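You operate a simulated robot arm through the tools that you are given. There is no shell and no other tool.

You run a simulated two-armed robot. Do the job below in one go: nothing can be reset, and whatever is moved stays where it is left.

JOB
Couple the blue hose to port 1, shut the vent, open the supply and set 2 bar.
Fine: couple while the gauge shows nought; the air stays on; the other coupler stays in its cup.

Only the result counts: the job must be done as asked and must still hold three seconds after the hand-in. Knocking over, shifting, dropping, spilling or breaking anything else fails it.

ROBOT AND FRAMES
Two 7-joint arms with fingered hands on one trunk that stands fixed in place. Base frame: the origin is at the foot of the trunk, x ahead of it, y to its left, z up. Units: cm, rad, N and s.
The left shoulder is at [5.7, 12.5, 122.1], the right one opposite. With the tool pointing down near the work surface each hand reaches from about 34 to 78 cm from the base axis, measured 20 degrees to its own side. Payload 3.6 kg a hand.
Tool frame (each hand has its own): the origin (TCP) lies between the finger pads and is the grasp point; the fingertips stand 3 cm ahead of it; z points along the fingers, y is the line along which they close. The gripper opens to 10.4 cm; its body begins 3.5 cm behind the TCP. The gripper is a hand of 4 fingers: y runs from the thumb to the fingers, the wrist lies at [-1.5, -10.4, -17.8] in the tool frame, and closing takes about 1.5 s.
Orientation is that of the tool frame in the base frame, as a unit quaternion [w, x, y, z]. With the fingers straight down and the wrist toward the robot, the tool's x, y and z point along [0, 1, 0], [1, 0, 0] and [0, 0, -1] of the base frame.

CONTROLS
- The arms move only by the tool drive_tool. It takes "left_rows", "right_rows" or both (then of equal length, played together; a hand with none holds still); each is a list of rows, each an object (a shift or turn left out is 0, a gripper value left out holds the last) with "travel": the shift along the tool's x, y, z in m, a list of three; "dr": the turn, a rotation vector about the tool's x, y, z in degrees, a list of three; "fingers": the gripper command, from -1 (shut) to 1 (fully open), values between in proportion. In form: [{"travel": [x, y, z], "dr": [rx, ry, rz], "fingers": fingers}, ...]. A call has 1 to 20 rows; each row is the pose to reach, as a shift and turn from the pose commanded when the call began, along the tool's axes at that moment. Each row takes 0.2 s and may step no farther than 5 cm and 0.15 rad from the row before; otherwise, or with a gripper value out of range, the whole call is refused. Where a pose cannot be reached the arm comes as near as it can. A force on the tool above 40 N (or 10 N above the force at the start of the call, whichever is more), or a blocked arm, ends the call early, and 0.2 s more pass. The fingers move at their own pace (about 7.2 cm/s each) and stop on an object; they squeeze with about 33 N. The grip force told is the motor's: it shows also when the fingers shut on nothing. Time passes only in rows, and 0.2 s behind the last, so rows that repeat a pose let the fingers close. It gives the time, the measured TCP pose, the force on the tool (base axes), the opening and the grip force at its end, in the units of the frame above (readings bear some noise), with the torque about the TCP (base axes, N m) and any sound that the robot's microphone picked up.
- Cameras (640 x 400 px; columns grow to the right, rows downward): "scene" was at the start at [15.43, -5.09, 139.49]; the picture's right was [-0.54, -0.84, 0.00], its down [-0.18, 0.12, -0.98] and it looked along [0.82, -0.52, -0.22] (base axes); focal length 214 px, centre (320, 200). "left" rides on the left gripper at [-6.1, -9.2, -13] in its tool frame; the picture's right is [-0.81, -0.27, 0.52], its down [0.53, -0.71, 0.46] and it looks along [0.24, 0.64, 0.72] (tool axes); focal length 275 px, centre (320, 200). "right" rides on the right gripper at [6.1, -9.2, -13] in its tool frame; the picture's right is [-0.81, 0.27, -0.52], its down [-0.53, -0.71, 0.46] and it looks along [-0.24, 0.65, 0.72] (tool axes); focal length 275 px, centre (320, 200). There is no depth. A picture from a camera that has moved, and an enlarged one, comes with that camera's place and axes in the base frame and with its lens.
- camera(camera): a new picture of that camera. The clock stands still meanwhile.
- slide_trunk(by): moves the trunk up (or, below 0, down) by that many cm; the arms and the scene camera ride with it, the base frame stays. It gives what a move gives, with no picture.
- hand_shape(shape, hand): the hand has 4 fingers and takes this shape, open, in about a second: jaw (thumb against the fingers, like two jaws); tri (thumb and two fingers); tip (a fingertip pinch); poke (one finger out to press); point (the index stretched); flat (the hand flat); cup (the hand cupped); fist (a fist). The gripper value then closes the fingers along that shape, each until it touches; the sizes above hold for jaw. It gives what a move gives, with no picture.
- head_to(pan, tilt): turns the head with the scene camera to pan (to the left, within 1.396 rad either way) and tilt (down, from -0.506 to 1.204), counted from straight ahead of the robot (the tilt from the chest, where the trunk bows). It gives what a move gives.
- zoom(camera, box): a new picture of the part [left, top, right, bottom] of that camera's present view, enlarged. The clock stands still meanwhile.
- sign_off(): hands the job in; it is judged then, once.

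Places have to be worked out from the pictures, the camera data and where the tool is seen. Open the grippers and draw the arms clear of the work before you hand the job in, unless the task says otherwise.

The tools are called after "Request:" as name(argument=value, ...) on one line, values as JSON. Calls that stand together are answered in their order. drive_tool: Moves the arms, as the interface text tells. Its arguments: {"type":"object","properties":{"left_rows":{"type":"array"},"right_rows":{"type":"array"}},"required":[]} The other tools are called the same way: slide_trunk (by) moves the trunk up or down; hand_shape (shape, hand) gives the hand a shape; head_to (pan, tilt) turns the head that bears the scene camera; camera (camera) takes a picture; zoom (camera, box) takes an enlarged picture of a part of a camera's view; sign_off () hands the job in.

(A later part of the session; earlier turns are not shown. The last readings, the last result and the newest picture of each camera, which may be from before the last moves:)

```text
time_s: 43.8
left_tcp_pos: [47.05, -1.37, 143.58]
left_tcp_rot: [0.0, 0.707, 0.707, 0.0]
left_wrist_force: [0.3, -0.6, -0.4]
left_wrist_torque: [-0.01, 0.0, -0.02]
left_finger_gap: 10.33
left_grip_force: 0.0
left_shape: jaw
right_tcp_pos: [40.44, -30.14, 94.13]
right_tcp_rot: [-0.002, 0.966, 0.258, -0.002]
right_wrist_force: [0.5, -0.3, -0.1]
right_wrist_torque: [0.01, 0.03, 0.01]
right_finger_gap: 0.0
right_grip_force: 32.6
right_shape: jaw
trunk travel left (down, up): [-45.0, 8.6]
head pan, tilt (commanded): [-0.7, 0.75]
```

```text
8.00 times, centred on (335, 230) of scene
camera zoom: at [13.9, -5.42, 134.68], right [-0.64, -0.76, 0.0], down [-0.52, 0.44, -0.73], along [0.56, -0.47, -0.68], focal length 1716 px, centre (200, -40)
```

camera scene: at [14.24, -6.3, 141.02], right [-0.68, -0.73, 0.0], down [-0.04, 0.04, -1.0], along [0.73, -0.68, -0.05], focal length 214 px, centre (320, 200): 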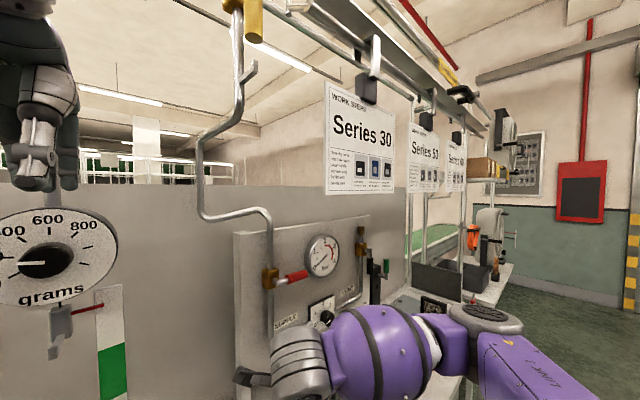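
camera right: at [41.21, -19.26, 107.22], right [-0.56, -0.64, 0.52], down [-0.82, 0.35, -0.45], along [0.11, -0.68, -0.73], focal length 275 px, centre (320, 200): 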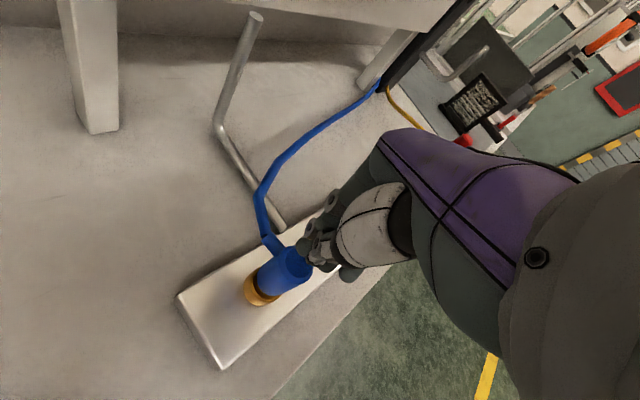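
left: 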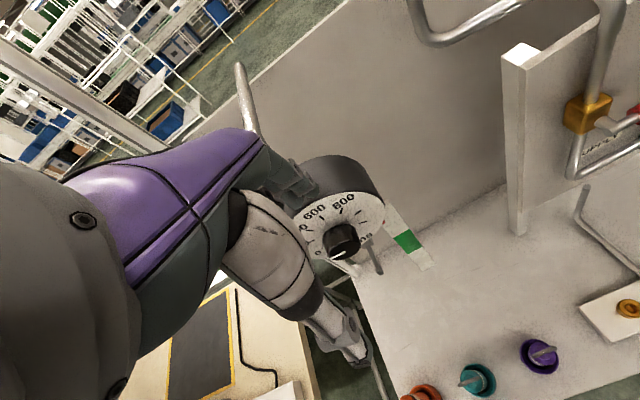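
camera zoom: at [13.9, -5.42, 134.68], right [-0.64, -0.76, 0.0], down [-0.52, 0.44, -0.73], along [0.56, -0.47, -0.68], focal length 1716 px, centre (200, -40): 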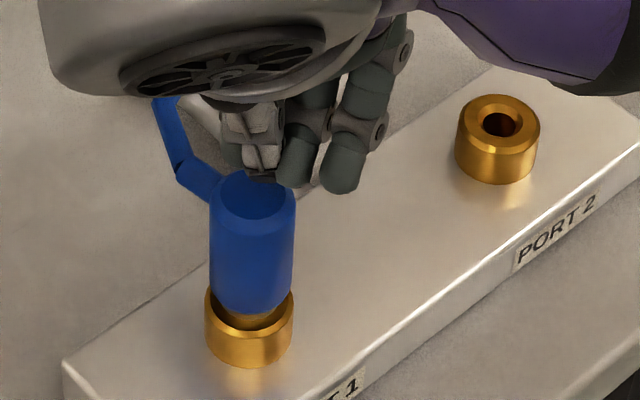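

The fingertips are just above the coupler's top. I lower slowly and press until the force limit stops the move.

Request:
drive_tool(right_rows=[{"travel": [0, 0, 0.003]}, {"travel": [0, 0, 0.006]}, {"travel": [0, 0, 0.008]}, {"travel": [0, 0, 0.01]}, {"travel": [0, 0, 0.012]}, {"travel": [0, 0, 0.014]}, {"travel": [0, 0, 0.016]}, {"travel": [0, 0, 0.018]}, {"travel": [0, 0, 0.02]}])

Request:
zoom(camera="scene", box=[310, 205, 360, 255])

Request:
zoom(camera="right", box=[220, 220, 350, 330])

```text
time_s: 45.4
left_tcp_pos: [46.94, -1.3, 143.7]
left_tcp_rot: [0.0, 0.707, 0.707, 0.0]
left_wrist_force: [0.3, 0.0, 1.0]
left_wrist_torque: [-0.02, 0.03, -0.01]
left_finger_gap: 10.39
left_grip_force: 0.0
left_shape: jaw
right_tcp_pos: [40.8, -30.33, 93.01]
right_tcp_rot: [0.004, 0.967, 0.254, 0.005]
right_wrist_force: [-5.6, -0.1, 21.3]
right_wrist_torque: [-0.01, 0.17, -0.03]
right_finger_gap: 0.02
right_grip_force: 33.0
right_shape: jaw
trunk travel left (down, up): [-45.0, 8.6]
head pan, tilt (commanded): [-0.7, 0.75]
stopped in row 8 (right hand): the force on the tool passed its limit at 43 N (the readings are from after the stop); the commanded pose is now the measured one
```

```text
8.00 times, centred on (335, 230) of scene
camera zoom: at [13.82, -5.36, 134.68], right [-0.64, -0.76, 0.0], down [-0.52, 0.44, -0.73], along [0.56, -0.47, -0.68], focal length 1716 px, centre (200, -40)
```

zoom: 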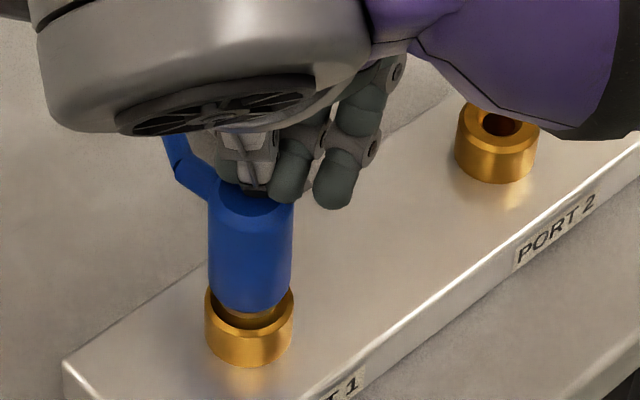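

```text
3.64 times, centred on (285, 275) of right
camera zoom: at [41.3, -19.22, 106.08], right [-0.57, -0.64, 0.51], down [-0.81, 0.35, -0.47], along [0.12, -0.68, -0.72], focal length 1001 px, centre (447, -73)
```

zoom: 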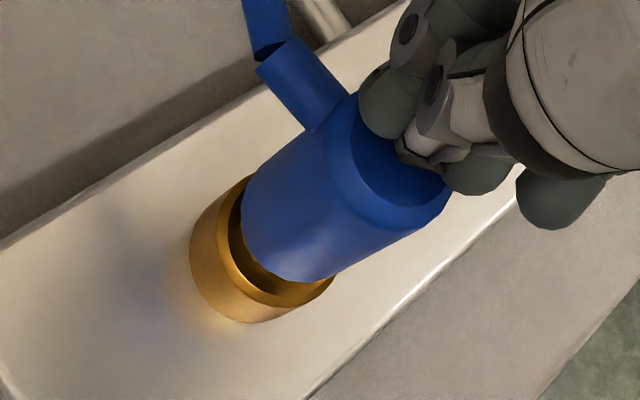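

A 43 N press on top gave no click and no change in depth, so it is at a hard stop. I regrip the coupler and test by small sideways moves and a twist whether it is loose in the hole or held.

Request:
drive_tool(right_rows=[{"travel": [0, 0, -0.02], "dr": [0, 0, 0]}, {"travel": [0, 0, -0.05]}, {"travel": [0, 0, -0.05], "fingers": 0.3}, {"travel": [0, 0, -0.05], "fingers": 0.3}, {"travel": [0, 0, -0.05], "fingers": 0.3}, {"travel": [0, 0, -0.05], "fingers": 0.3}, {"travel": [0, 0, -0.05], "fingers": 0.3}])

Request:
zoom(camera="right", box=[220, 220, 350, 330])

Request:
zoom(camera="scene", box=[310, 215, 355, 255])

```text
time_s: 47.0
left_tcp_pos: [47.04, -1.4, 143.59]
left_tcp_rot: [0.0, 0.707, 0.707, 0.0]
left_wrist_force: [-0.2, -0.5, -0.9]
left_wrist_torque: [0.01, 0.0, -0.01]
left_finger_gap: 10.38
left_grip_force: 0.0
left_shape: jaw
right_tcp_pos: [40.74, -30.15, 98.03]
right_tcp_rot: [0.001, 0.967, 0.256, 0.003]
right_wrist_force: [0.0, 0.4, 0.1]
right_wrist_torque: [0.03, 0.0, 0.0]
right_finger_gap: 6.74
right_grip_force: 0.0
right_shape: jaw
trunk travel left (down, up): [-45.0, 8.6]
head pan, tilt (commanded): [-0.7, 0.75]
```

```text
3.64 times, centred on (285, 275) of right
camera zoom: at [41.37, -19.13, 110.98], right [-0.57, -0.64, 0.52], down [-0.81, 0.35, -0.46], along [0.11, -0.68, -0.72], focal length 1001 px, centre (447, -73)
```

zoom: 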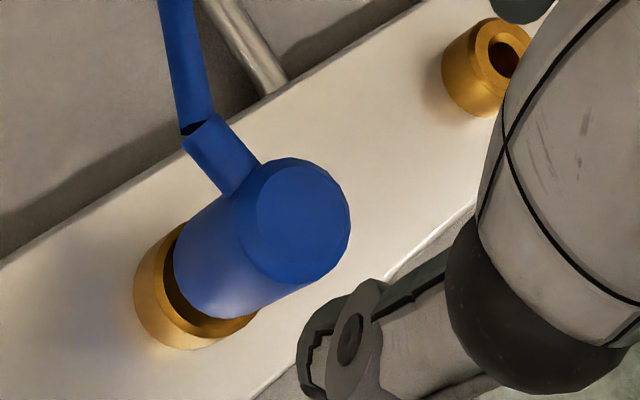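

```text
10.00 times, centred on (332, 235) of scene
camera zoom: at [13.9, -5.42, 134.68], right [-0.64, -0.76, 0.0], down [-0.52, 0.44, -0.73], along [0.56, -0.47, -0.68], focal length 2145 px, centre (195, -150)
```

zoom: 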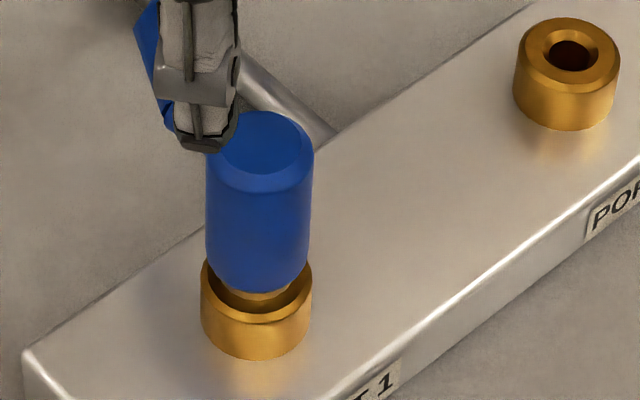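

The coupler is nearly upright at about (40.45, -30.1). I lower around it with the hand straightened, grip it gently and read the forces.

Request:
drive_tool(right_rows=[{"travel": [-0.0019, -0.0015, 0.02], "dr": [0.2, -0.3, 0]}, {"travel": [-0.0019, -0.0015, 0.04], "dr": [0.2, -0.3, 0]}, {"travel": [-0.0019, -0.0015, 0.06], "dr": [0.2, -0.3, 0]}, {"travel": [-0.0019, -0.0015, 0.08], "dr": [0.2, -0.3, 0]}, {"travel": [-0.0019, -0.0015, 0.086], "dr": [0.2, -0.3, 0]}, {"travel": [-0.0019, -0.0015, 0.086], "dr": [0.2, -0.3, 0]}, {"travel": [-0.0019, -0.0015, 0.086], "dr": [0.2, -0.3, 0], "fingers": -1}, {"travel": [-0.0019, -0.0015, 0.086], "dr": [0.2, -0.3, 0], "fingers": -1}, {"travel": [-0.0019, -0.0015, 0.086], "dr": [0.2, -0.3, 0], "fingers": -1}, {"travel": [-0.0019, -0.0015, 0.086], "dr": [0.2, -0.3, 0], "fingers": -1}, {"travel": [-0.0019, -0.0015, 0.086], "dr": [0.2, -0.3, 0], "fingers": -1}, {"travel": [-0.0019, -0.0015, 0.086], "dr": [0.2, -0.3, 0], "fingers": -1}])

Request:
zoom(camera="right", box=[220, 190, 350, 310])

```text
time_s: 49.6
left_tcp_pos: [47.05, -1.31, 143.64]
left_tcp_rot: [0.0, 0.707, 0.707, 0.0]
left_wrist_force: [0.0, -0.2, -0.3]
left_wrist_torque: [0.0, -0.04, 0.01]
left_finger_gap: 10.37
left_grip_force: 0.0
left_shape: jaw
right_tcp_pos: [40.27, -30.18, 89.24]
right_tcp_rot: [0.001, 0.967, 0.256, 0.0]
right_wrist_force: [-2.9, 1.6, -1.1]
right_wrist_torque: [0.05, 0.12, -0.02]
right_finger_gap: 1.99
right_grip_force: 32.9
right_shape: jaw
trunk travel left (down, up): [-45.0, 8.6]
head pan, tilt (commanded): [-0.7, 0.75]
```

```text
3.33 times, centred on (285, 250) of right
camera zoom: at [40.93, -19.19, 102.27], right [-0.57, -0.64, 0.52], down [-0.82, 0.35, -0.46], along [0.11, -0.68, -0.72], focal length 918 px, centre (437, 33)
```

zoom: 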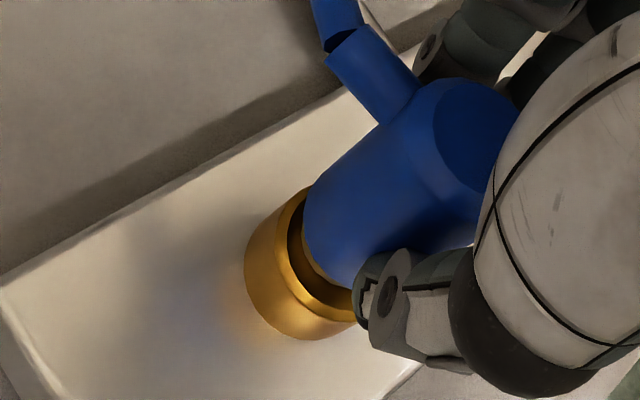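

Gripped slightly off-centre, with a gap of 1.99 and a side force of about 3 N. I shift the hand +2 mm in x and +1 mm in y to see how the coupler reacts with no vertical load.

Request:
drive_tool(right_rows=[{"travel": [0.0011, 0.0001, 0]}, {"travel": [0.0022, 0.0002, 0]}, {"travel": [0.0022, 0.0002, 0]}])

Request:
drive_tool(right_rows=[{"travel": [0.001, 0.0, 0]}, {"travel": [0.002, 0.0, 0]}, {"travel": [0.002, 0.0, 0]}])

Request:
drive_tool(right_rows=[{"travel": [-0.001, 0.0, 0]}, {"travel": [-0.002, 0.0, 0]}, {"travel": [-0.002, 0.0, 0]}])

```text
time_s: 50.4
left_tcp_pos: [46.92, -1.23, 143.65]
left_tcp_rot: [0.0, 0.707, 0.707, -0.001]
left_wrist_force: [0.1, 0.0, -0.7]
left_wrist_torque: [0.04, 0.01, 0.02]
left_finger_gap: 10.37
left_grip_force: 0.0
left_shape: jaw
right_tcp_pos: [40.47, -30.12, 89.34]
right_tcp_rot: [0.001, 0.966, 0.257, -0.001]
right_wrist_force: [-9.7, -0.5, 0.6]
right_wrist_torque: [-0.01, 0.33, -0.09]
right_finger_gap: 1.98
right_grip_force: 33.1
right_shape: jaw
trunk travel left (down, up): [-45.0, 8.6]
head pan, tilt (commanded): [-0.7, 0.75]
```

```text
time_s: 51.2
left_tcp_pos: [46.83, -1.29, 143.61]
left_tcp_rot: [0.001, 0.707, 0.707, 0.0]
left_wrist_force: [-0.1, 0.3, -0.2]
left_wrist_torque: [0.04, -0.01, 0.04]
left_finger_gap: 10.38
left_grip_force: 0.1
left_shape: jaw
right_tcp_pos: [40.7, -30.1, 89.44]
right_tcp_rot: [0.002, 0.967, 0.256, 0.0]
right_wrist_force: [-16.0, -1.0, 8.6]
right_wrist_torque: [0.01, 0.5, -0.07]
right_finger_gap: 2.0
right_grip_force: 32.8
right_shape: jaw
trunk travel left (down, up): [-45.0, 8.6]
head pan, tilt (commanded): [-0.7, 0.75]
```

```text
time_s: 52.0
left_tcp_pos: [46.89, -1.42, 143.69]
left_tcp_rot: [0.001, 0.707, 0.707, 0.0]
left_wrist_force: [0.5, 0.0, -0.3]
left_wrist_torque: [0.02, 0.01, 0.01]
left_finger_gap: 10.4
left_grip_force: 0.1
left_shape: jaw
right_tcp_pos: [40.68, -30.03, 89.41]
right_tcp_rot: [0.001, 0.967, 0.256, 0.001]
right_wrist_force: [-11.3, 0.3, 7.4]
right_wrist_torque: [0.04, 0.33, -0.06]
right_finger_gap: 1.97
right_grip_force: 33.2
right_shape: jaw
trunk travel left (down, up): [-45.0, 8.6]
head pan, tilt (commanded): [-0.7, 0.75]
```

The sideways stiffness is inconclusive. I recentre the hand and do a careful pull test in small steps.

Request:
drive_tool(right_rows=[{"travel": [-0.0012, -0.0002, 0]}, {"travel": [-0.0022, -0.0002, 0]}, {"travel": [-0.0022, -0.0002, 0]}])

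Request:
drive_tool(right_rows=[{"travel": [0, 0, -0.001]}, {"travel": [0, 0, -0.002]}, {"travel": [0, 0, -0.002]}])

Request:
drive_tool(right_rows=[{"travel": [0, 0, -0.001]}, {"travel": [0, 0, -0.002]}, {"travel": [0, 0, -0.002]}])

Request:
zoom(camera="scene", box=[315, 230, 345, 252])

```text
time_s: 52.8
left_tcp_pos: [46.98, -1.25, 143.6]
left_tcp_rot: [0.0, 0.707, 0.707, -0.001]
left_wrist_force: [0.0, 0.0, -0.2]
left_wrist_torque: [-0.01, 0.0, 0.02]
left_finger_gap: 10.36
left_grip_force: 0.1
left_shape: jaw
right_tcp_pos: [40.36, -30.16, 89.28]
right_tcp_rot: [0.001, 0.967, 0.256, 0.0]
right_wrist_force: [-7.8, 2.1, 3.5]
right_wrist_torque: [0.08, 0.19, -0.05]
right_finger_gap: 1.96
right_grip_force: 33.3
right_shape: jaw
trunk travel left (down, up): [-45.0, 8.6]
head pan, tilt (commanded): [-0.7, 0.75]
```

```text
time_s: 53.6
left_tcp_pos: [47.08, -1.3, 143.67]
left_tcp_rot: [0.0, 0.707, 0.707, 0.0]
left_wrist_force: [0.3, -0.3, 0.5]
left_wrist_torque: [0.02, -0.01, 0.02]
left_finger_gap: 10.37
left_grip_force: 0.0
left_shape: jaw
right_tcp_pos: [40.48, -30.28, 89.45]
right_tcp_rot: [0.0, 0.967, 0.256, 0.0]
right_wrist_force: [-4.8, 4.0, -5.1]
right_wrist_torque: [0.18, 0.2, -0.05]
right_finger_gap: 1.97
right_grip_force: 32.7
right_shape: jaw
trunk travel left (down, up): [-45.0, 8.6]
head pan, tilt (commanded): [-0.7, 0.75]
```

```text
time_s: 54.4
left_tcp_pos: [47.12, -1.35, 143.57]
left_tcp_rot: [0.0, 0.707, 0.707, 0.0]
left_wrist_force: [0.2, 0.5, 0.0]
left_wrist_torque: [-0.02, 0.01, 0.0]
left_finger_gap: 10.35
left_grip_force: 0.1
left_shape: jaw
right_tcp_pos: [40.42, -30.42, 89.49]
right_tcp_rot: [0.0, 0.967, 0.256, 0.0]
right_wrist_force: [-3.2, 2.7, -12.1]
right_wrist_torque: [0.2, 0.25, -0.02]
right_finger_gap: 1.92
right_grip_force: 33.0
right_shape: jaw
trunk travel left (down, up): [-45.0, 8.6]
head pan, tilt (commanded): [-0.7, 0.75]
```

```text
16.00 times, centred on (330, 241) of scene
camera zoom: at [13.95, -5.44, 134.67], right [-0.64, -0.76, 0.0], down [-0.52, 0.44, -0.73], along [0.56, -0.47, -0.68], focal length 3432 px, centre (160, -456)
```

zoom: 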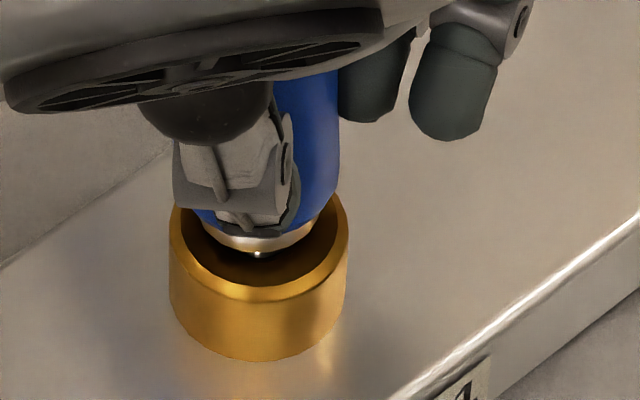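

At about 3–4 mm lift the pull is 12 N again. I pull a little further to see whether the force grows like a latch or breaks free.

Request:
drive_tool(right_rows=[{"travel": [0, 0, -0.001]}, {"travel": [0, 0, -0.002]}, {"travel": [0, 0, -0.002]}])

Request:
drive_tool(right_rows=[{"travel": [0, 0, -0.001]}, {"travel": [0, 0, -0.002]}, {"travel": [0, 0, -0.002]}])

Request:
zoom(camera="scene", box=[315, 230, 345, 252])

Request:
zoom(camera="right", box=[220, 190, 350, 310])

```text
time_s: 55.2
left_tcp_pos: [46.94, -1.37, 143.68]
left_tcp_rot: [0.001, 0.708, 0.707, 0.0]
left_wrist_force: [0.4, -0.5, -0.4]
left_wrist_torque: [0.04, 0.0, -0.02]
left_finger_gap: 10.38
left_grip_force: 0.1
left_shape: jaw
right_tcp_pos: [40.56, -30.29, 90.02]
right_tcp_rot: [0.002, 0.967, 0.256, 0.001]
right_wrist_force: [-5.6, 1.3, 2.2]
right_wrist_torque: [0.04, 0.28, 0.02]
right_finger_gap: 1.96
right_grip_force: 33.1
right_shape: jaw
trunk travel left (down, up): [-45.0, 8.6]
head pan, tilt (commanded): [-0.7, 0.75]
```

```text
time_s: 56.0
left_tcp_pos: [47.17, -1.44, 143.59]
left_tcp_rot: [0.0, 0.708, 0.707, -0.001]
left_wrist_force: [0.7, 0.2, 0.3]
left_wrist_torque: [-0.03, 0.02, -0.01]
left_finger_gap: 10.39
left_grip_force: 0.0
left_shape: jaw
right_tcp_pos: [40.54, -30.2, 90.05]
right_tcp_rot: [0.001, 0.967, 0.256, -0.001]
right_wrist_force: [-3.3, 1.0, -0.4]
right_wrist_torque: [0.04, 0.17, 0.01]
right_finger_gap: 1.93
right_grip_force: 32.6
right_shape: jaw
trunk travel left (down, up): [-45.0, 8.6]
head pan, tilt (commanded): [-0.7, 0.75]
```

```text
16.00 times, centred on (330, 241) of scene
camera zoom: at [13.89, -5.42, 134.68], right [-0.64, -0.76, 0.0], down [-0.52, 0.44, -0.73], along [0.56, -0.47, -0.68], focal length 3432 px, centre (160, -456)
```

zoom: 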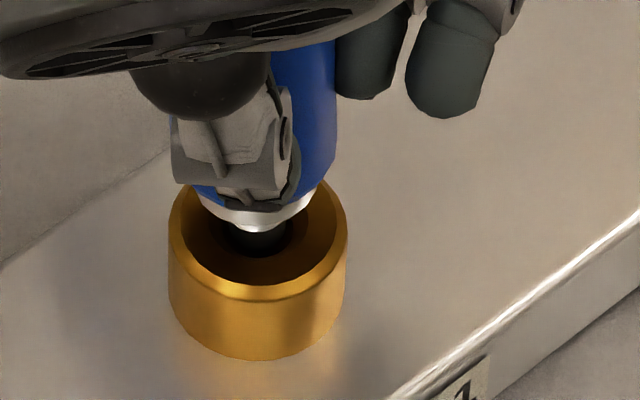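

```text
3.33 times, centred on (285, 250) of right
camera zoom: at [41.2, -19.2, 103.1], right [-0.57, -0.64, 0.52], down [-0.82, 0.36, -0.46], along [0.11, -0.68, -0.72], focal length 918 px, centre (437, 33)
```

zoom: 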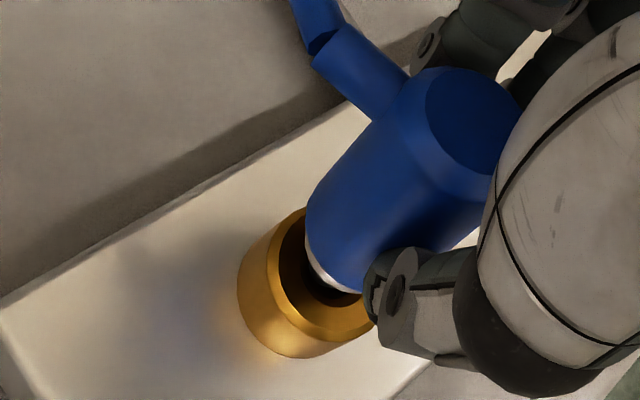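

The coupler pulled off at about 12 N, so it was never locked. I raise it 4 cm clear to study the plug end and the port mouth properly.

Request:
drive_tool(right_rows=[{"travel": [0, 0, -0.01]}, {"travel": [0, 0, -0.02]}, {"travel": [0, 0, -0.03]}, {"travel": [0, 0, -0.04]}, {"travel": [0, 0, -0.04]}])

Request:
zoom(camera="scene", box=[310, 205, 350, 235])

Request:
zoom(camera="scene", box=[310, 225, 350, 255])

Request:
zoom(camera="right", box=[240, 210, 340, 310])

```text
time_s: 57.2
left_tcp_pos: [47.23, -1.34, 143.55]
left_tcp_rot: [0.0, 0.707, 0.708, 0.0]
left_wrist_force: [-0.3, -0.2, 0.1]
left_wrist_torque: [0.03, 0.0, -0.01]
left_finger_gap: 10.35
left_grip_force: 0.1
left_shape: jaw
right_tcp_pos: [40.48, -30.32, 94.15]
right_tcp_rot: [0.0, 0.967, 0.257, 0.0]
right_wrist_force: [0.4, 0.2, -0.7]
right_wrist_torque: [-0.01, 0.01, -0.01]
right_finger_gap: 1.94
right_grip_force: 33.1
right_shape: jaw
trunk travel left (down, up): [-45.0, 8.6]
head pan, tilt (commanded): [-0.7, 0.75]
```

```text
13.33 times, centred on (330, 220) of scene
camera zoom: at [13.91, -5.43, 134.68], right [-0.64, -0.76, 0.0], down [-0.52, 0.44, -0.73], along [0.56, -0.47, -0.68], focal length 2860 px, centre (187, -67)
```

zoom: 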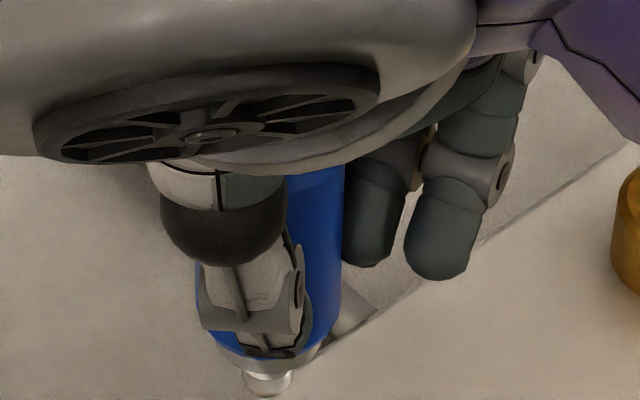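

```text
13.33 times, centred on (330, 240) of scene
camera zoom: at [13.91, -5.43, 134.68], right [-0.64, -0.76, 0.0], down [-0.52, 0.44, -0.73], along [0.56, -0.47, -0.68], focal length 2860 px, centre (187, -333)
```

zoom: 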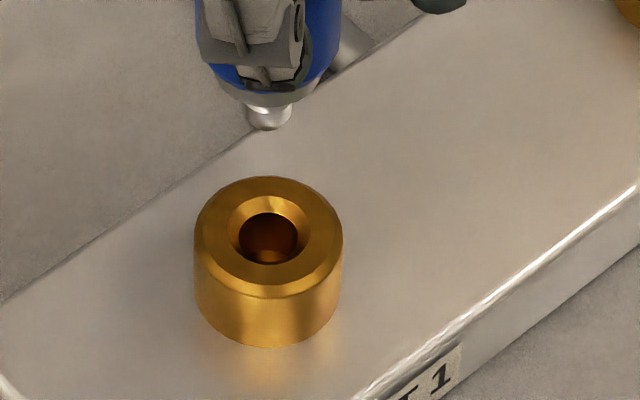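

```text
4.00 times, centred on (290, 260) of right
camera zoom: at [41.2, -19.26, 107.19], right [-0.57, -0.64, 0.52], down [-0.82, 0.36, -0.46], along [0.11, -0.68, -0.72], focal length 1101 px, centre (440, -40)
```

zoom: 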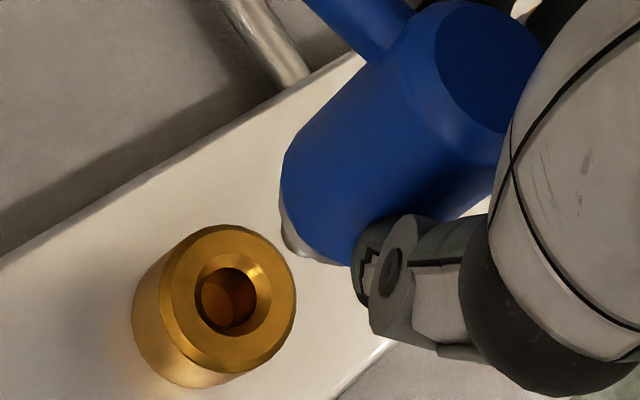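

The plug is 0.93 cm wide and the hole 1.27 cm wide and about 1.4 cm deep, so the collar had in fact been down on the port face. The coupler sits slightly off-centre in my grip. I shift by about (-0.35, +0.2) cm, lower to just above the port and check again.

Request:
drive_tool(right_rows=[{"travel": [-0.001, -0.0017, 0.0]}, {"travel": [-0.0021, -0.0035, 0.005]}, {"travel": [-0.0021, -0.0035, 0.015]}, {"travel": [-0.0021, -0.0035, 0.022]}, {"travel": [-0.0021, -0.0035, 0.022]}, {"travel": [-0.0021, -0.0035, 0.022]}])

Request:
zoom(camera="scene", box=[310, 225, 350, 255])

Request:
zoom(camera="right", box=[240, 200, 340, 300])

```text
time_s: 58.6
left_tcp_pos: [47.09, -1.34, 143.47]
left_tcp_rot: [0.0, 0.707, 0.707, 0.0]
left_wrist_force: [0.0, 0.3, -0.2]
left_wrist_torque: [0.01, -0.03, -0.01]
left_finger_gap: 10.37
left_grip_force: 0.0
left_shape: jaw
right_tcp_pos: [40.31, -30.06, 91.73]
right_tcp_rot: [0.001, 0.966, 0.257, 0.0]
right_wrist_force: [0.4, 0.7, 0.0]
right_wrist_torque: [-0.02, 0.05, 0.01]
right_finger_gap: 1.94
right_grip_force: 32.5
right_shape: jaw
trunk travel left (down, up): [-45.0, 8.6]
head pan, tilt (commanded): [-0.7, 0.75]
```

```text
13.33 times, centred on (330, 240) of scene
camera zoom: at [13.91, -5.42, 134.68], right [-0.64, -0.76, 0.0], down [-0.52, 0.44, -0.73], along [0.56, -0.47, -0.68], focal length 2860 px, centre (187, -333)
```

zoom: 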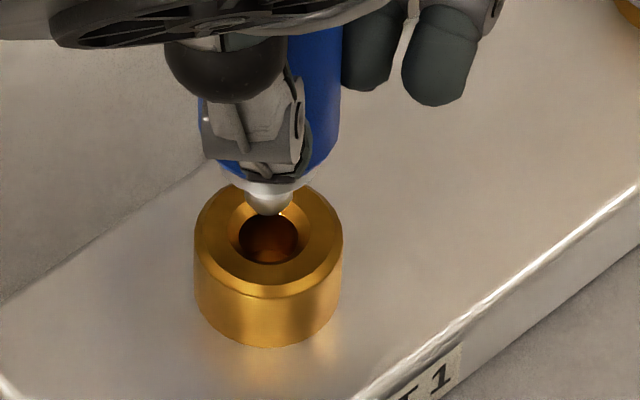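

```text
4.00 times, centred on (290, 250) of right
camera zoom: at [40.94, -19.11, 104.71], right [-0.57, -0.64, 0.52], down [-0.82, 0.36, -0.46], along [0.11, -0.68, -0.72], focal length 1101 px, centre (440, 0)
```

zoom: 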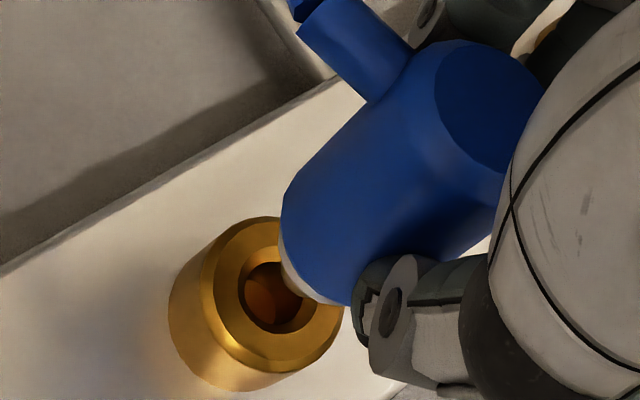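

Both views agree that the plug is about (+0.155, -0.13) cm off the port axis with its tip about 0.85 cm above the face. I correct that and lower into the hole.

Request:
drive_tool(right_rows=[{"travel": [-0.0007, -0.0019, 0.0]}, {"travel": [-0.0007, -0.0019, 0.003]}, {"travel": [-0.0007, -0.0019, 0.006]}, {"travel": [-0.0007, -0.0019, 0.009]}, {"travel": [-0.0007, -0.0019, 0.012]}, {"travel": [-0.0007, -0.0019, 0.014]}, {"travel": [-0.0007, -0.0019, 0.014]}])

Request:
zoom(camera="scene", box=[310, 225, 350, 255])

Request:
zoom(camera="right", box=[240, 200, 340, 300])

```text
time_s: 60.2
left_tcp_pos: [47.13, -1.3, 143.63]
left_tcp_rot: [0.0, 0.707, 0.707, 0.0]
left_wrist_force: [0.2, -0.5, -0.4]
left_wrist_torque: [-0.01, -0.03, -0.03]
left_finger_gap: 10.36
left_grip_force: 0.0
left_shape: jaw
right_tcp_pos: [40.0, -29.98, 90.58]
right_tcp_rot: [0.0, 0.967, 0.255, 0.0]
right_wrist_force: [0.2, -2.1, 2.1]
right_wrist_torque: [-0.1, -0.06, -0.03]
right_finger_gap: 1.94
right_grip_force: 33.1
right_shape: jaw
trunk travel left (down, up): [-45.0, 8.6]
head pan, tilt (commanded): [-0.7, 0.75]
```

```text
13.33 times, centred on (330, 240) of scene
camera zoom: at [13.89, -5.43, 134.69], right [-0.64, -0.76, 0.0], down [-0.52, 0.44, -0.73], along [0.56, -0.47, -0.68], focal length 2860 px, centre (187, -333)
```

zoom: 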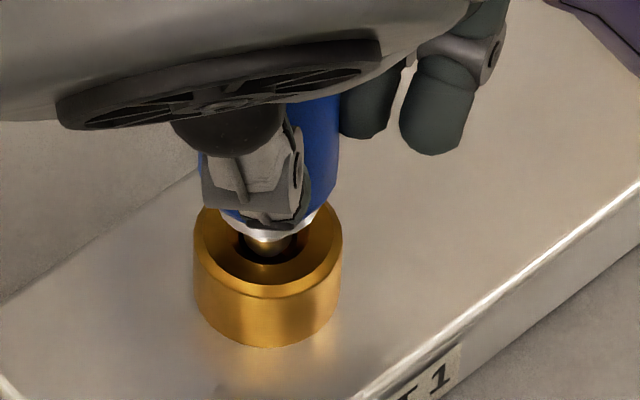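

```text
4.00 times, centred on (290, 250) of right
camera zoom: at [40.7, -18.94, 103.49], right [-0.57, -0.64, 0.52], down [-0.82, 0.36, -0.46], along [0.11, -0.68, -0.72], focal length 1101 px, centre (440, 0)
```

zoom: 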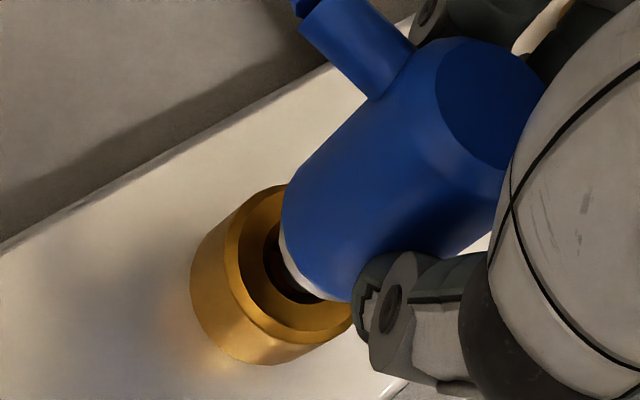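

The plug tip is now entering the hole with almost no force. I continue slowly to the seat.

Request:
drive_tool(right_rows=[{"travel": [0, 0, 0.002]}, {"travel": [0, 0, 0.004]}, {"travel": [0, 0, 0.006]}, {"travel": [0, 0, 0.007]}])

Request:
drive_tool(right_rows=[{"travel": [0, 0, 0.001]}, {"travel": [0, 0, 0.002]}, {"travel": [0, 0, 0.003]}])

Request:
zoom(camera="scene", box=[310, 225, 350, 255])

Request:
zoom(camera="right", box=[240, 200, 340, 300])

```text
time_s: 61.2
left_tcp_pos: [47.07, -1.24, 143.59]
left_tcp_rot: [0.001, 0.707, 0.707, 0.0]
left_wrist_force: [-0.4, 0.1, -0.8]
left_wrist_torque: [0.0, -0.01, -0.03]
left_finger_gap: 10.37
left_grip_force: 0.1
left_shape: jaw
right_tcp_pos: [39.97, -29.95, 89.78]
right_tcp_rot: [0.001, 0.967, 0.256, 0.0]
right_wrist_force: [0.9, -0.6, 0.5]
right_wrist_torque: [-0.1, -0.06, 0.0]
right_finger_gap: 1.92
right_grip_force: 32.8
right_shape: jaw
trunk travel left (down, up): [-45.0, 8.6]
head pan, tilt (commanded): [-0.7, 0.75]
```

```text
time_s: 62.0
left_tcp_pos: [47.01, -1.24, 143.62]
left_tcp_rot: [0.0, 0.707, 0.708, 0.0]
left_wrist_force: [0.8, -0.7, -0.3]
left_wrist_torque: [0.0, 0.01, 0.05]
left_finger_gap: 10.37
left_grip_force: 0.1
left_shape: jaw
right_tcp_pos: [40.07, -29.96, 89.57]
right_tcp_rot: [0.001, 0.966, 0.257, 0.001]
right_wrist_force: [0.2, -1.9, 3.9]
right_wrist_torque: [-0.09, -0.06, 0.04]
right_finger_gap: 1.95
right_grip_force: 32.7
right_shape: jaw
trunk travel left (down, up): [-45.0, 8.6]
head pan, tilt (commanded): [-0.7, 0.75]
```

```text
13.33 times, centred on (330, 240) of scene
camera zoom: at [13.89, -5.42, 134.68], right [-0.64, -0.76, 0.0], down [-0.52, 0.44, -0.73], along [0.56, -0.47, -0.68], focal length 2860 px, centre (187, -333)
```

zoom: 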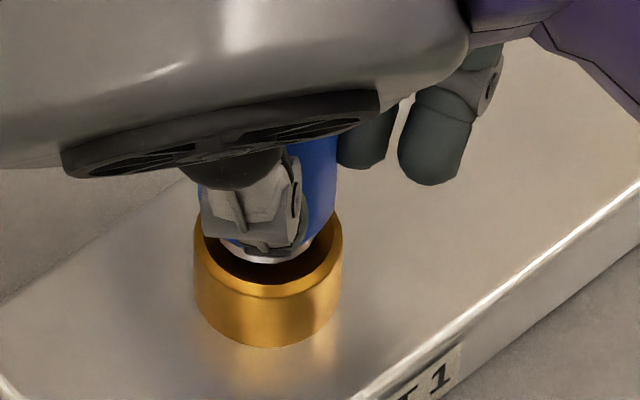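

```text
4.00 times, centred on (290, 250) of right
camera zoom: at [40.7, -18.96, 102.47], right [-0.57, -0.64, 0.52], down [-0.82, 0.36, -0.46], along [0.11, -0.68, -0.72], focal length 1101 px, centre (440, 0)
```

zoom: 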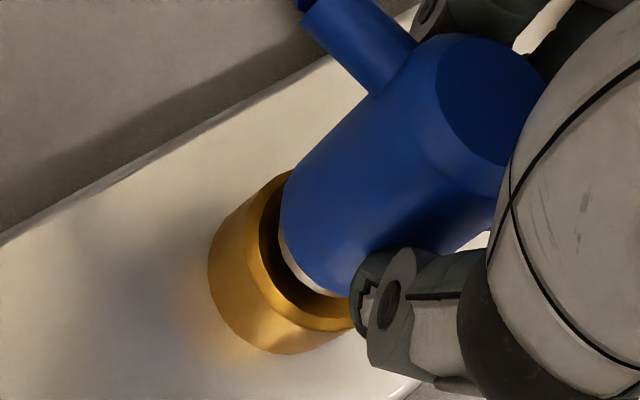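

It slid in with only 4 N and the collar is about 2 mm above the face. I push the last bit in fine steps and watch for force or sound.

Request:
drive_tool(right_rows=[{"travel": [0, 0, 0.001]}, {"travel": [0, 0, 0.002]}, {"travel": [0, 0, 0.002]}])

Request:
drive_tool(right_rows=[{"travel": [0, 0, 0.001]}, {"travel": [0, 0, 0.002]}, {"travel": [0, 0, 0.002]}])

Request:
zoom(camera="scene", box=[310, 225, 350, 255])

```text
time_s: 62.8
left_tcp_pos: [47.0, -1.41, 143.69]
left_tcp_rot: [0.0, 0.707, 0.707, 0.0]
left_wrist_force: [0.6, 0.1, 0.5]
left_wrist_torque: [-0.01, -0.02, 0.02]
left_finger_gap: 10.36
left_grip_force: 0.1
left_shape: jaw
right_tcp_pos: [39.78, -29.9, 89.42]
right_tcp_rot: [0.001, 0.967, 0.256, -0.001]
right_wrist_force: [-1.4, -1.4, 1.3]
right_wrist_torque: [-0.18, -0.05, -0.02]
right_finger_gap: 1.91
right_grip_force: 33.4
right_shape: jaw
trunk travel left (down, up): [-45.0, 8.6]
head pan, tilt (commanded): [-0.7, 0.75]
```

```text
time_s: 63.6
left_tcp_pos: [47.06, -1.38, 143.6]
left_tcp_rot: [0.001, 0.707, 0.707, -0.001]
left_wrist_force: [-0.5, -0.4, 0.1]
left_wrist_torque: [0.01, 0.02, 0.01]
left_finger_gap: 10.38
left_grip_force: 0.0
left_shape: jaw
right_tcp_pos: [39.91, -29.77, 89.06]
right_tcp_rot: [0.001, 0.966, 0.257, -0.001]
right_wrist_force: [-3.6, -1.9, 9.4]
right_wrist_torque: [-0.26, -0.1, -0.01]
right_finger_gap: 1.96
right_grip_force: 33.1
right_shape: jaw
trunk travel left (down, up): [-45.0, 8.6]
head pan, tilt (commanded): [-0.7, 0.75]
```

```text
13.33 times, centred on (330, 240) of scene
camera zoom: at [13.8, -5.4, 134.7], right [-0.64, -0.76, 0.0], down [-0.52, 0.44, -0.73], along [0.56, -0.47, -0.68], focal length 2860 px, centre (187, -333)
```

zoom: 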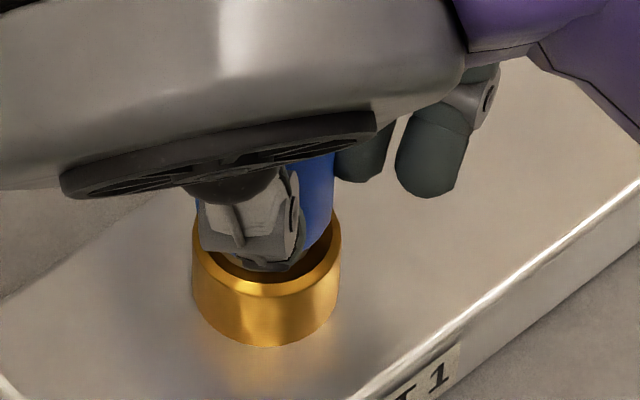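

The force rises gently to 9 N. I keep pressing in small steps.

Request:
drive_tool(right_rows=[{"travel": [0, 0, 0.001]}, {"travel": [0, 0, 0.002]}, {"travel": [0, 0, 0.002]}])

Request:
drive_tool(right_rows=[{"travel": [0, 0, 0.001]}, {"travel": [0, 0, 0.002]}, {"travel": [0, 0, 0.002]}])

Request:
zoom(camera="scene", box=[310, 225, 350, 255])

Request:
zoom(camera="right", box=[240, 200, 340, 300])

```text
time_s: 64.4
left_tcp_pos: [46.86, -1.31, 143.71]
left_tcp_rot: [0.001, 0.707, 0.707, 0.001]
left_wrist_force: [0.2, 0.3, 0.0]
left_wrist_torque: [-0.02, 0.0, 0.0]
left_finger_gap: 10.37
left_grip_force: 0.1
left_shape: jaw
right_tcp_pos: [39.93, -29.82, 89.1]
right_tcp_rot: [0.001, 0.967, 0.256, 0.002]
right_wrist_force: [-3.3, -2.0, 18.6]
right_wrist_torque: [-0.31, -0.15, -0.07]
right_finger_gap: 1.99
right_grip_force: 32.8
right_shape: jaw
trunk travel left (down, up): [-45.0, 8.6]
head pan, tilt (commanded): [-0.7, 0.75]
```

```text
time_s: 65.2
left_tcp_pos: [46.76, -1.3, 143.86]
left_tcp_rot: [0.002, 0.707, 0.707, 0.0]
left_wrist_force: [0.7, -0.4, 0.0]
left_wrist_torque: [0.0, 0.03, 0.0]
left_finger_gap: 10.36
left_grip_force: 0.1
left_shape: jaw
right_tcp_pos: [39.81, -29.83, 88.92]
right_tcp_rot: [0.002, 0.967, 0.255, 0.003]
right_wrist_force: [-6.3, -5.1, 36.2]
right_wrist_torque: [-0.34, -0.09, -0.11]
right_finger_gap: 2.15
right_grip_force: 33.5
right_shape: jaw
trunk travel left (down, up): [-45.0, 8.6]
head pan, tilt (commanded): [-0.7, 0.75]
```

```text
13.33 times, centred on (330, 240) of scene
camera zoom: at [13.61, -5.31, 134.73], right [-0.64, -0.76, 0.0], down [-0.52, 0.44, -0.73], along [0.56, -0.47, -0.68], focal length 2860 px, centre (187, -333)
```

zoom: 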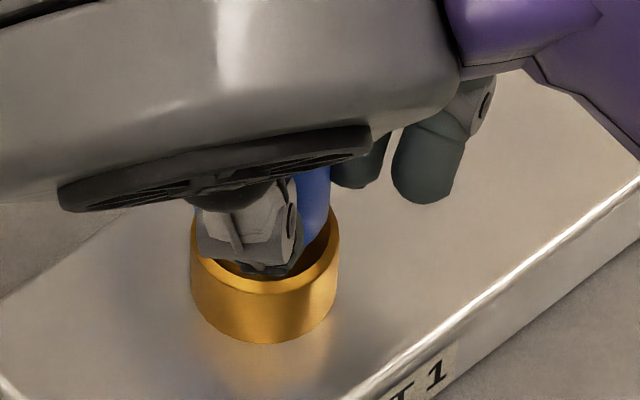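

```text
4.00 times, centred on (290, 250) of right
camera zoom: at [40.53, -18.8, 101.93], right [-0.57, -0.64, 0.52], down [-0.81, 0.35, -0.46], along [0.11, -0.68, -0.72], focal length 1101 px, centre (440, 0)
```

zoom: 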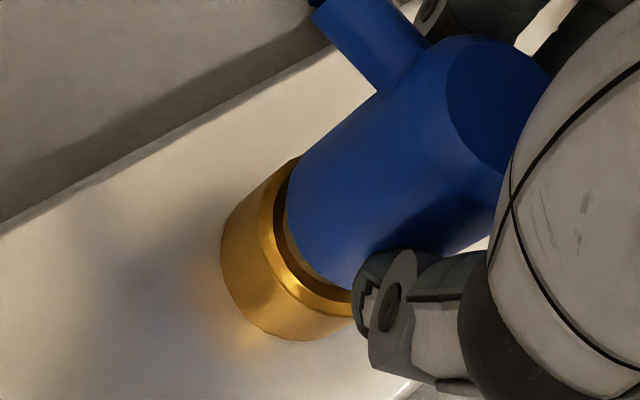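

36 N with no click. I ease off, release again and lift the hand away, to measure precisely whether the collar is truly home.

Request:
drive_tool(right_rows=[{"travel": [0, 0, -0.002]}, {"travel": [0, 0, -0.003]}, {"travel": [0, 0, -0.003]}, {"travel": [0, 0, -0.003], "fingers": -0.3}, {"travel": [0, 0, -0.003], "fingers": 0.3}, {"travel": [0, 0, -0.003], "fingers": 0.3}, {"travel": [0, 0, -0.003], "fingers": 0.3}, {"travel": [0, 0, -0.003], "fingers": 0.3}])

Request:
drive_tool(right_rows=[{"travel": [0.002, 0.003, -0.02]}, {"travel": [0.0035, 0.0045, -0.04]}, {"travel": [0.0035, 0.0045, -0.07]}, {"travel": [0.0035, 0.0045, -0.08]}, {"travel": [0.0035, 0.0045, -0.08]}])

Request:
zoom(camera="scene", box=[320, 232, 342, 252])

Request:
zoom(camera="right", box=[230, 240, 310, 320])

```text
time_s: 67.0
left_tcp_pos: [47.13, -1.42, 143.54]
left_tcp_rot: [-0.001, 0.707, 0.707, 0.0]
left_wrist_force: [-0.3, 0.6, 0.6]
left_wrist_torque: [0.0, -0.04, -0.01]
left_finger_gap: 10.37
left_grip_force: 0.1
left_shape: jaw
right_tcp_pos: [39.96, -29.88, 89.05]
right_tcp_rot: [0.001, 0.967, 0.256, 0.0]
right_wrist_force: [0.2, 0.5, -0.3]
right_wrist_torque: [-0.01, -0.02, 0.02]
right_finger_gap: 6.72
right_grip_force: 0.1
right_shape: jaw
trunk travel left (down, up): [-45.0, 8.6]
head pan, tilt (commanded): [-0.7, 0.75]
```

```text
time_s: 68.2
left_tcp_pos: [47.07, -1.3, 143.72]
left_tcp_rot: [-0.001, 0.707, 0.707, 0.0]
left_wrist_force: [0.6, 0.8, -0.1]
left_wrist_torque: [0.01, 0.0, 0.04]
left_finger_gap: 10.38
left_grip_force: 0.1
left_shape: jaw
right_tcp_pos: [40.44, -29.92, 97.07]
right_tcp_rot: [0.001, 0.967, 0.256, 0.0]
right_wrist_force: [-0.4, 0.4, -0.4]
right_wrist_torque: [-0.03, 0.0, 0.0]
right_finger_gap: 6.75
right_grip_force: 0.1
right_shape: jaw
trunk travel left (down, up): [-45.0, 8.6]
head pan, tilt (commanded): [-0.7, 0.75]
```

```text
16.00 times, centred on (331, 242) of scene
camera zoom: at [13.9, -5.42, 134.68], right [-0.64, -0.76, 0.0], down [-0.52, 0.44, -0.73], along [0.56, -0.47, -0.68], focal length 3432 px, centre (144, -472)
```

zoom: 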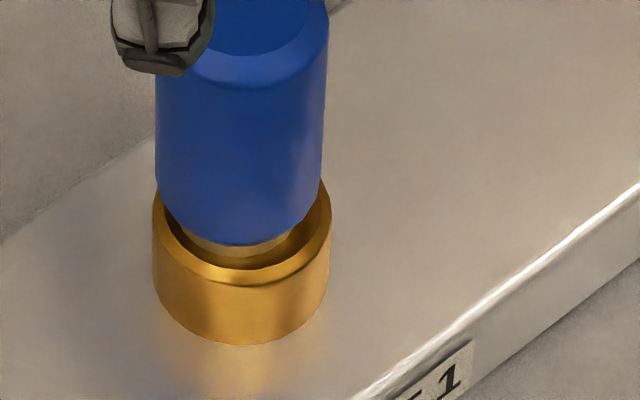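

```text
5.00 times, centred on (270, 280) of right
camera zoom: at [41.12, -18.89, 110.02], right [-0.57, -0.64, 0.52], down [-0.82, 0.35, -0.46], along [0.11, -0.68, -0.72], focal length 1376 px, centre (570, -200)
```

zoom: 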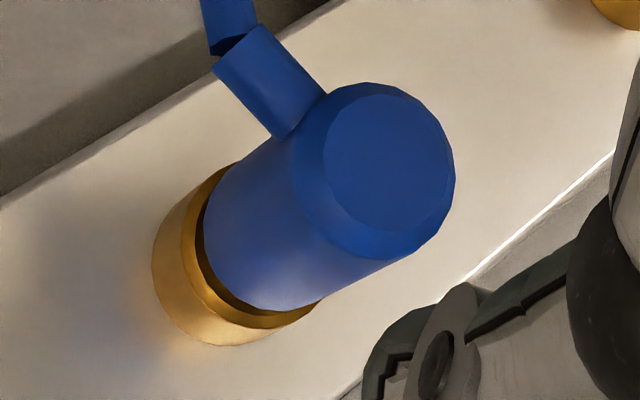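

The collar is on the port face as far as I can measure, so it is home. The gauge will show whether it seals. Next is the vent, so I move the right hand up and over toward the right side of the panel, turning the wrist for a forward reach.

Request:
drive_tool(right_rows=[{"travel": [0, 0, -0.04]}, {"travel": [0, 0, -0.08]}, {"travel": [-0.012, 0.025, -0.1], "dr": [0, 0, 3]}, {"travel": [-0.026, 0.052, -0.11], "dr": [0, 0, 6]}, {"travel": [-0.04, 0.08, -0.12], "dr": [0, 0, 10]}, {"travel": [-0.054, 0.108, -0.13], "dr": [0, 0, 14]}, {"travel": [-0.068, 0.137, -0.14], "dr": [0, 0, 18]}, {"travel": [-0.082, 0.165, -0.15], "dr": [0, 0, 22]}, {"travel": [-0.096, 0.193, -0.16], "dr": [0, 0, 26]}, {"travel": [-0.11, 0.222, -0.16], "dr": [0, 0, 30]}, {"travel": [-0.1247, 0.251, -0.16], "dr": [0, 0, 30]}, {"travel": [-0.1247, 0.251, -0.16], "dr": [0, 0, 30]}])

Request:
camera(camera="right")

Request:
camera(camera="scene")

```text
time_s: 70.8
left_tcp_pos: [47.18, -1.16, 143.65]
left_tcp_rot: [0.0, 0.707, 0.707, -0.001]
left_wrist_force: [0.5, -0.1, 0.1]
left_wrist_torque: [0.01, 0.03, -0.01]
left_finger_gap: 10.39
left_grip_force: 0.0
left_shape: jaw
right_tcp_pos: [41.79, -58.38, 113.07]
right_tcp_rot: [0.001, 1.0, -0.002, 0.0]
right_wrist_force: [-0.4, -1.0, -0.2]
right_wrist_torque: [-0.02, 0.01, -0.01]
right_finger_gap: 6.72
right_grip_force: 0.1
right_shape: jaw
trunk travel left (down, up): [-45.0, 8.6]
head pan, tilt (commanded): [-0.7, 0.75]
```

```text
taken
camera right: at [47.98, -49.13, 126.1], right [-0.81, -0.27, 0.52], down [-0.53, 0.72, -0.46], along [-0.25, -0.64, -0.72], focal length 275 px, centre (320, 200)
```

right: 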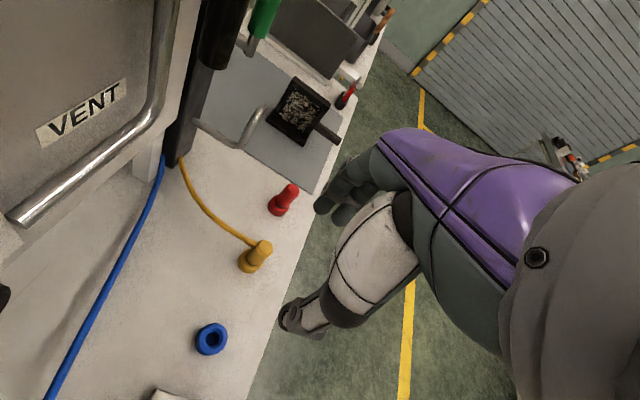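

```text
taken
camera scene: at [13.91, -5.39, 134.68], right [-0.64, -0.76, 0.0], down [-0.52, 0.44, -0.73], along [0.56, -0.47, -0.68], focal length 214 px, centre (320, 200)
```

scene: 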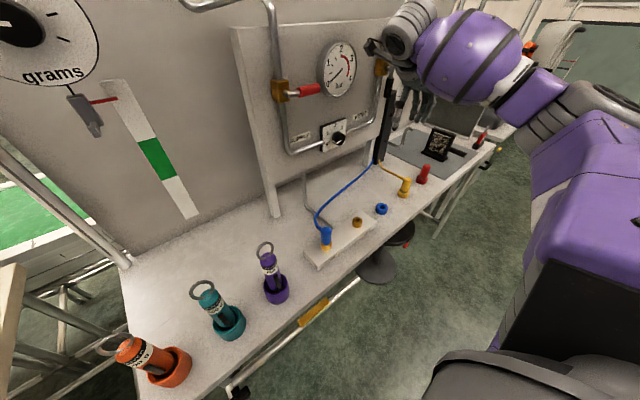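

The view to port 1 is clear now, so I take a close look at the coupler's seating before going on.

Request:
zoom(camera="scene", box=[310, 222, 342, 254])

Request:
zoom(camera="scene", box=[385, 165, 435, 205])

Request:
zoom(camera="right", box=[180, 170, 310, 290])

```text
12.50 times, centred on (326, 238) of scene
camera zoom: at [13.91, -5.39, 134.68], right [-0.64, -0.76, 0.0], down [-0.52, 0.44, -0.73], along [0.56, -0.47, -0.68], focal length 2681 px, centre (245, -275)
```

zoom: 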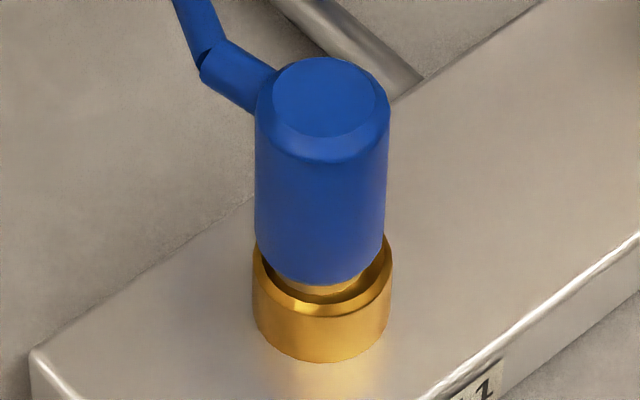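

```text
10.00 times, centred on (410, 185) of scene
camera zoom: at [13.91, -5.39, 134.68], right [-0.64, -0.76, 0.0], down [-0.52, 0.44, -0.73], along [0.56, -0.47, -0.68], focal length 2145 px, centre (-580, 350)
```

zoom: 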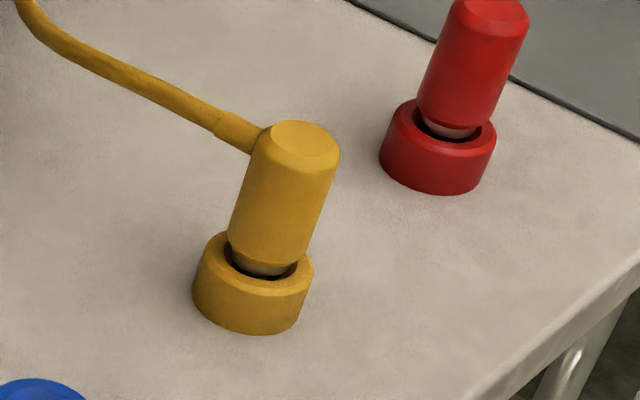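

```text
3.33 times, centred on (245, 230) of right
camera zoom: at [47.98, -49.13, 126.1], right [-0.81, -0.27, 0.52], down [-0.53, 0.72, -0.46], along [-0.25, -0.64, -0.72], focal length 918 px, centre (570, 100)
```

zoom: 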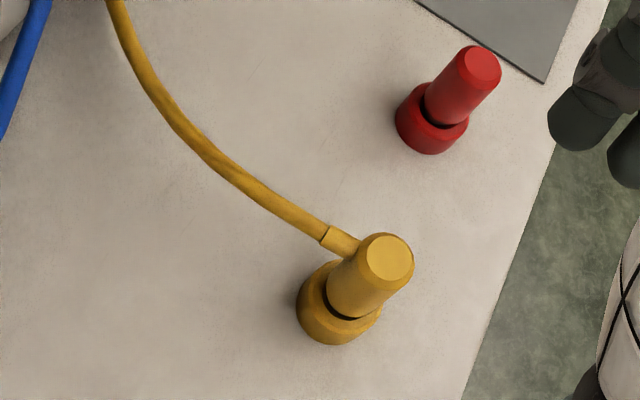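

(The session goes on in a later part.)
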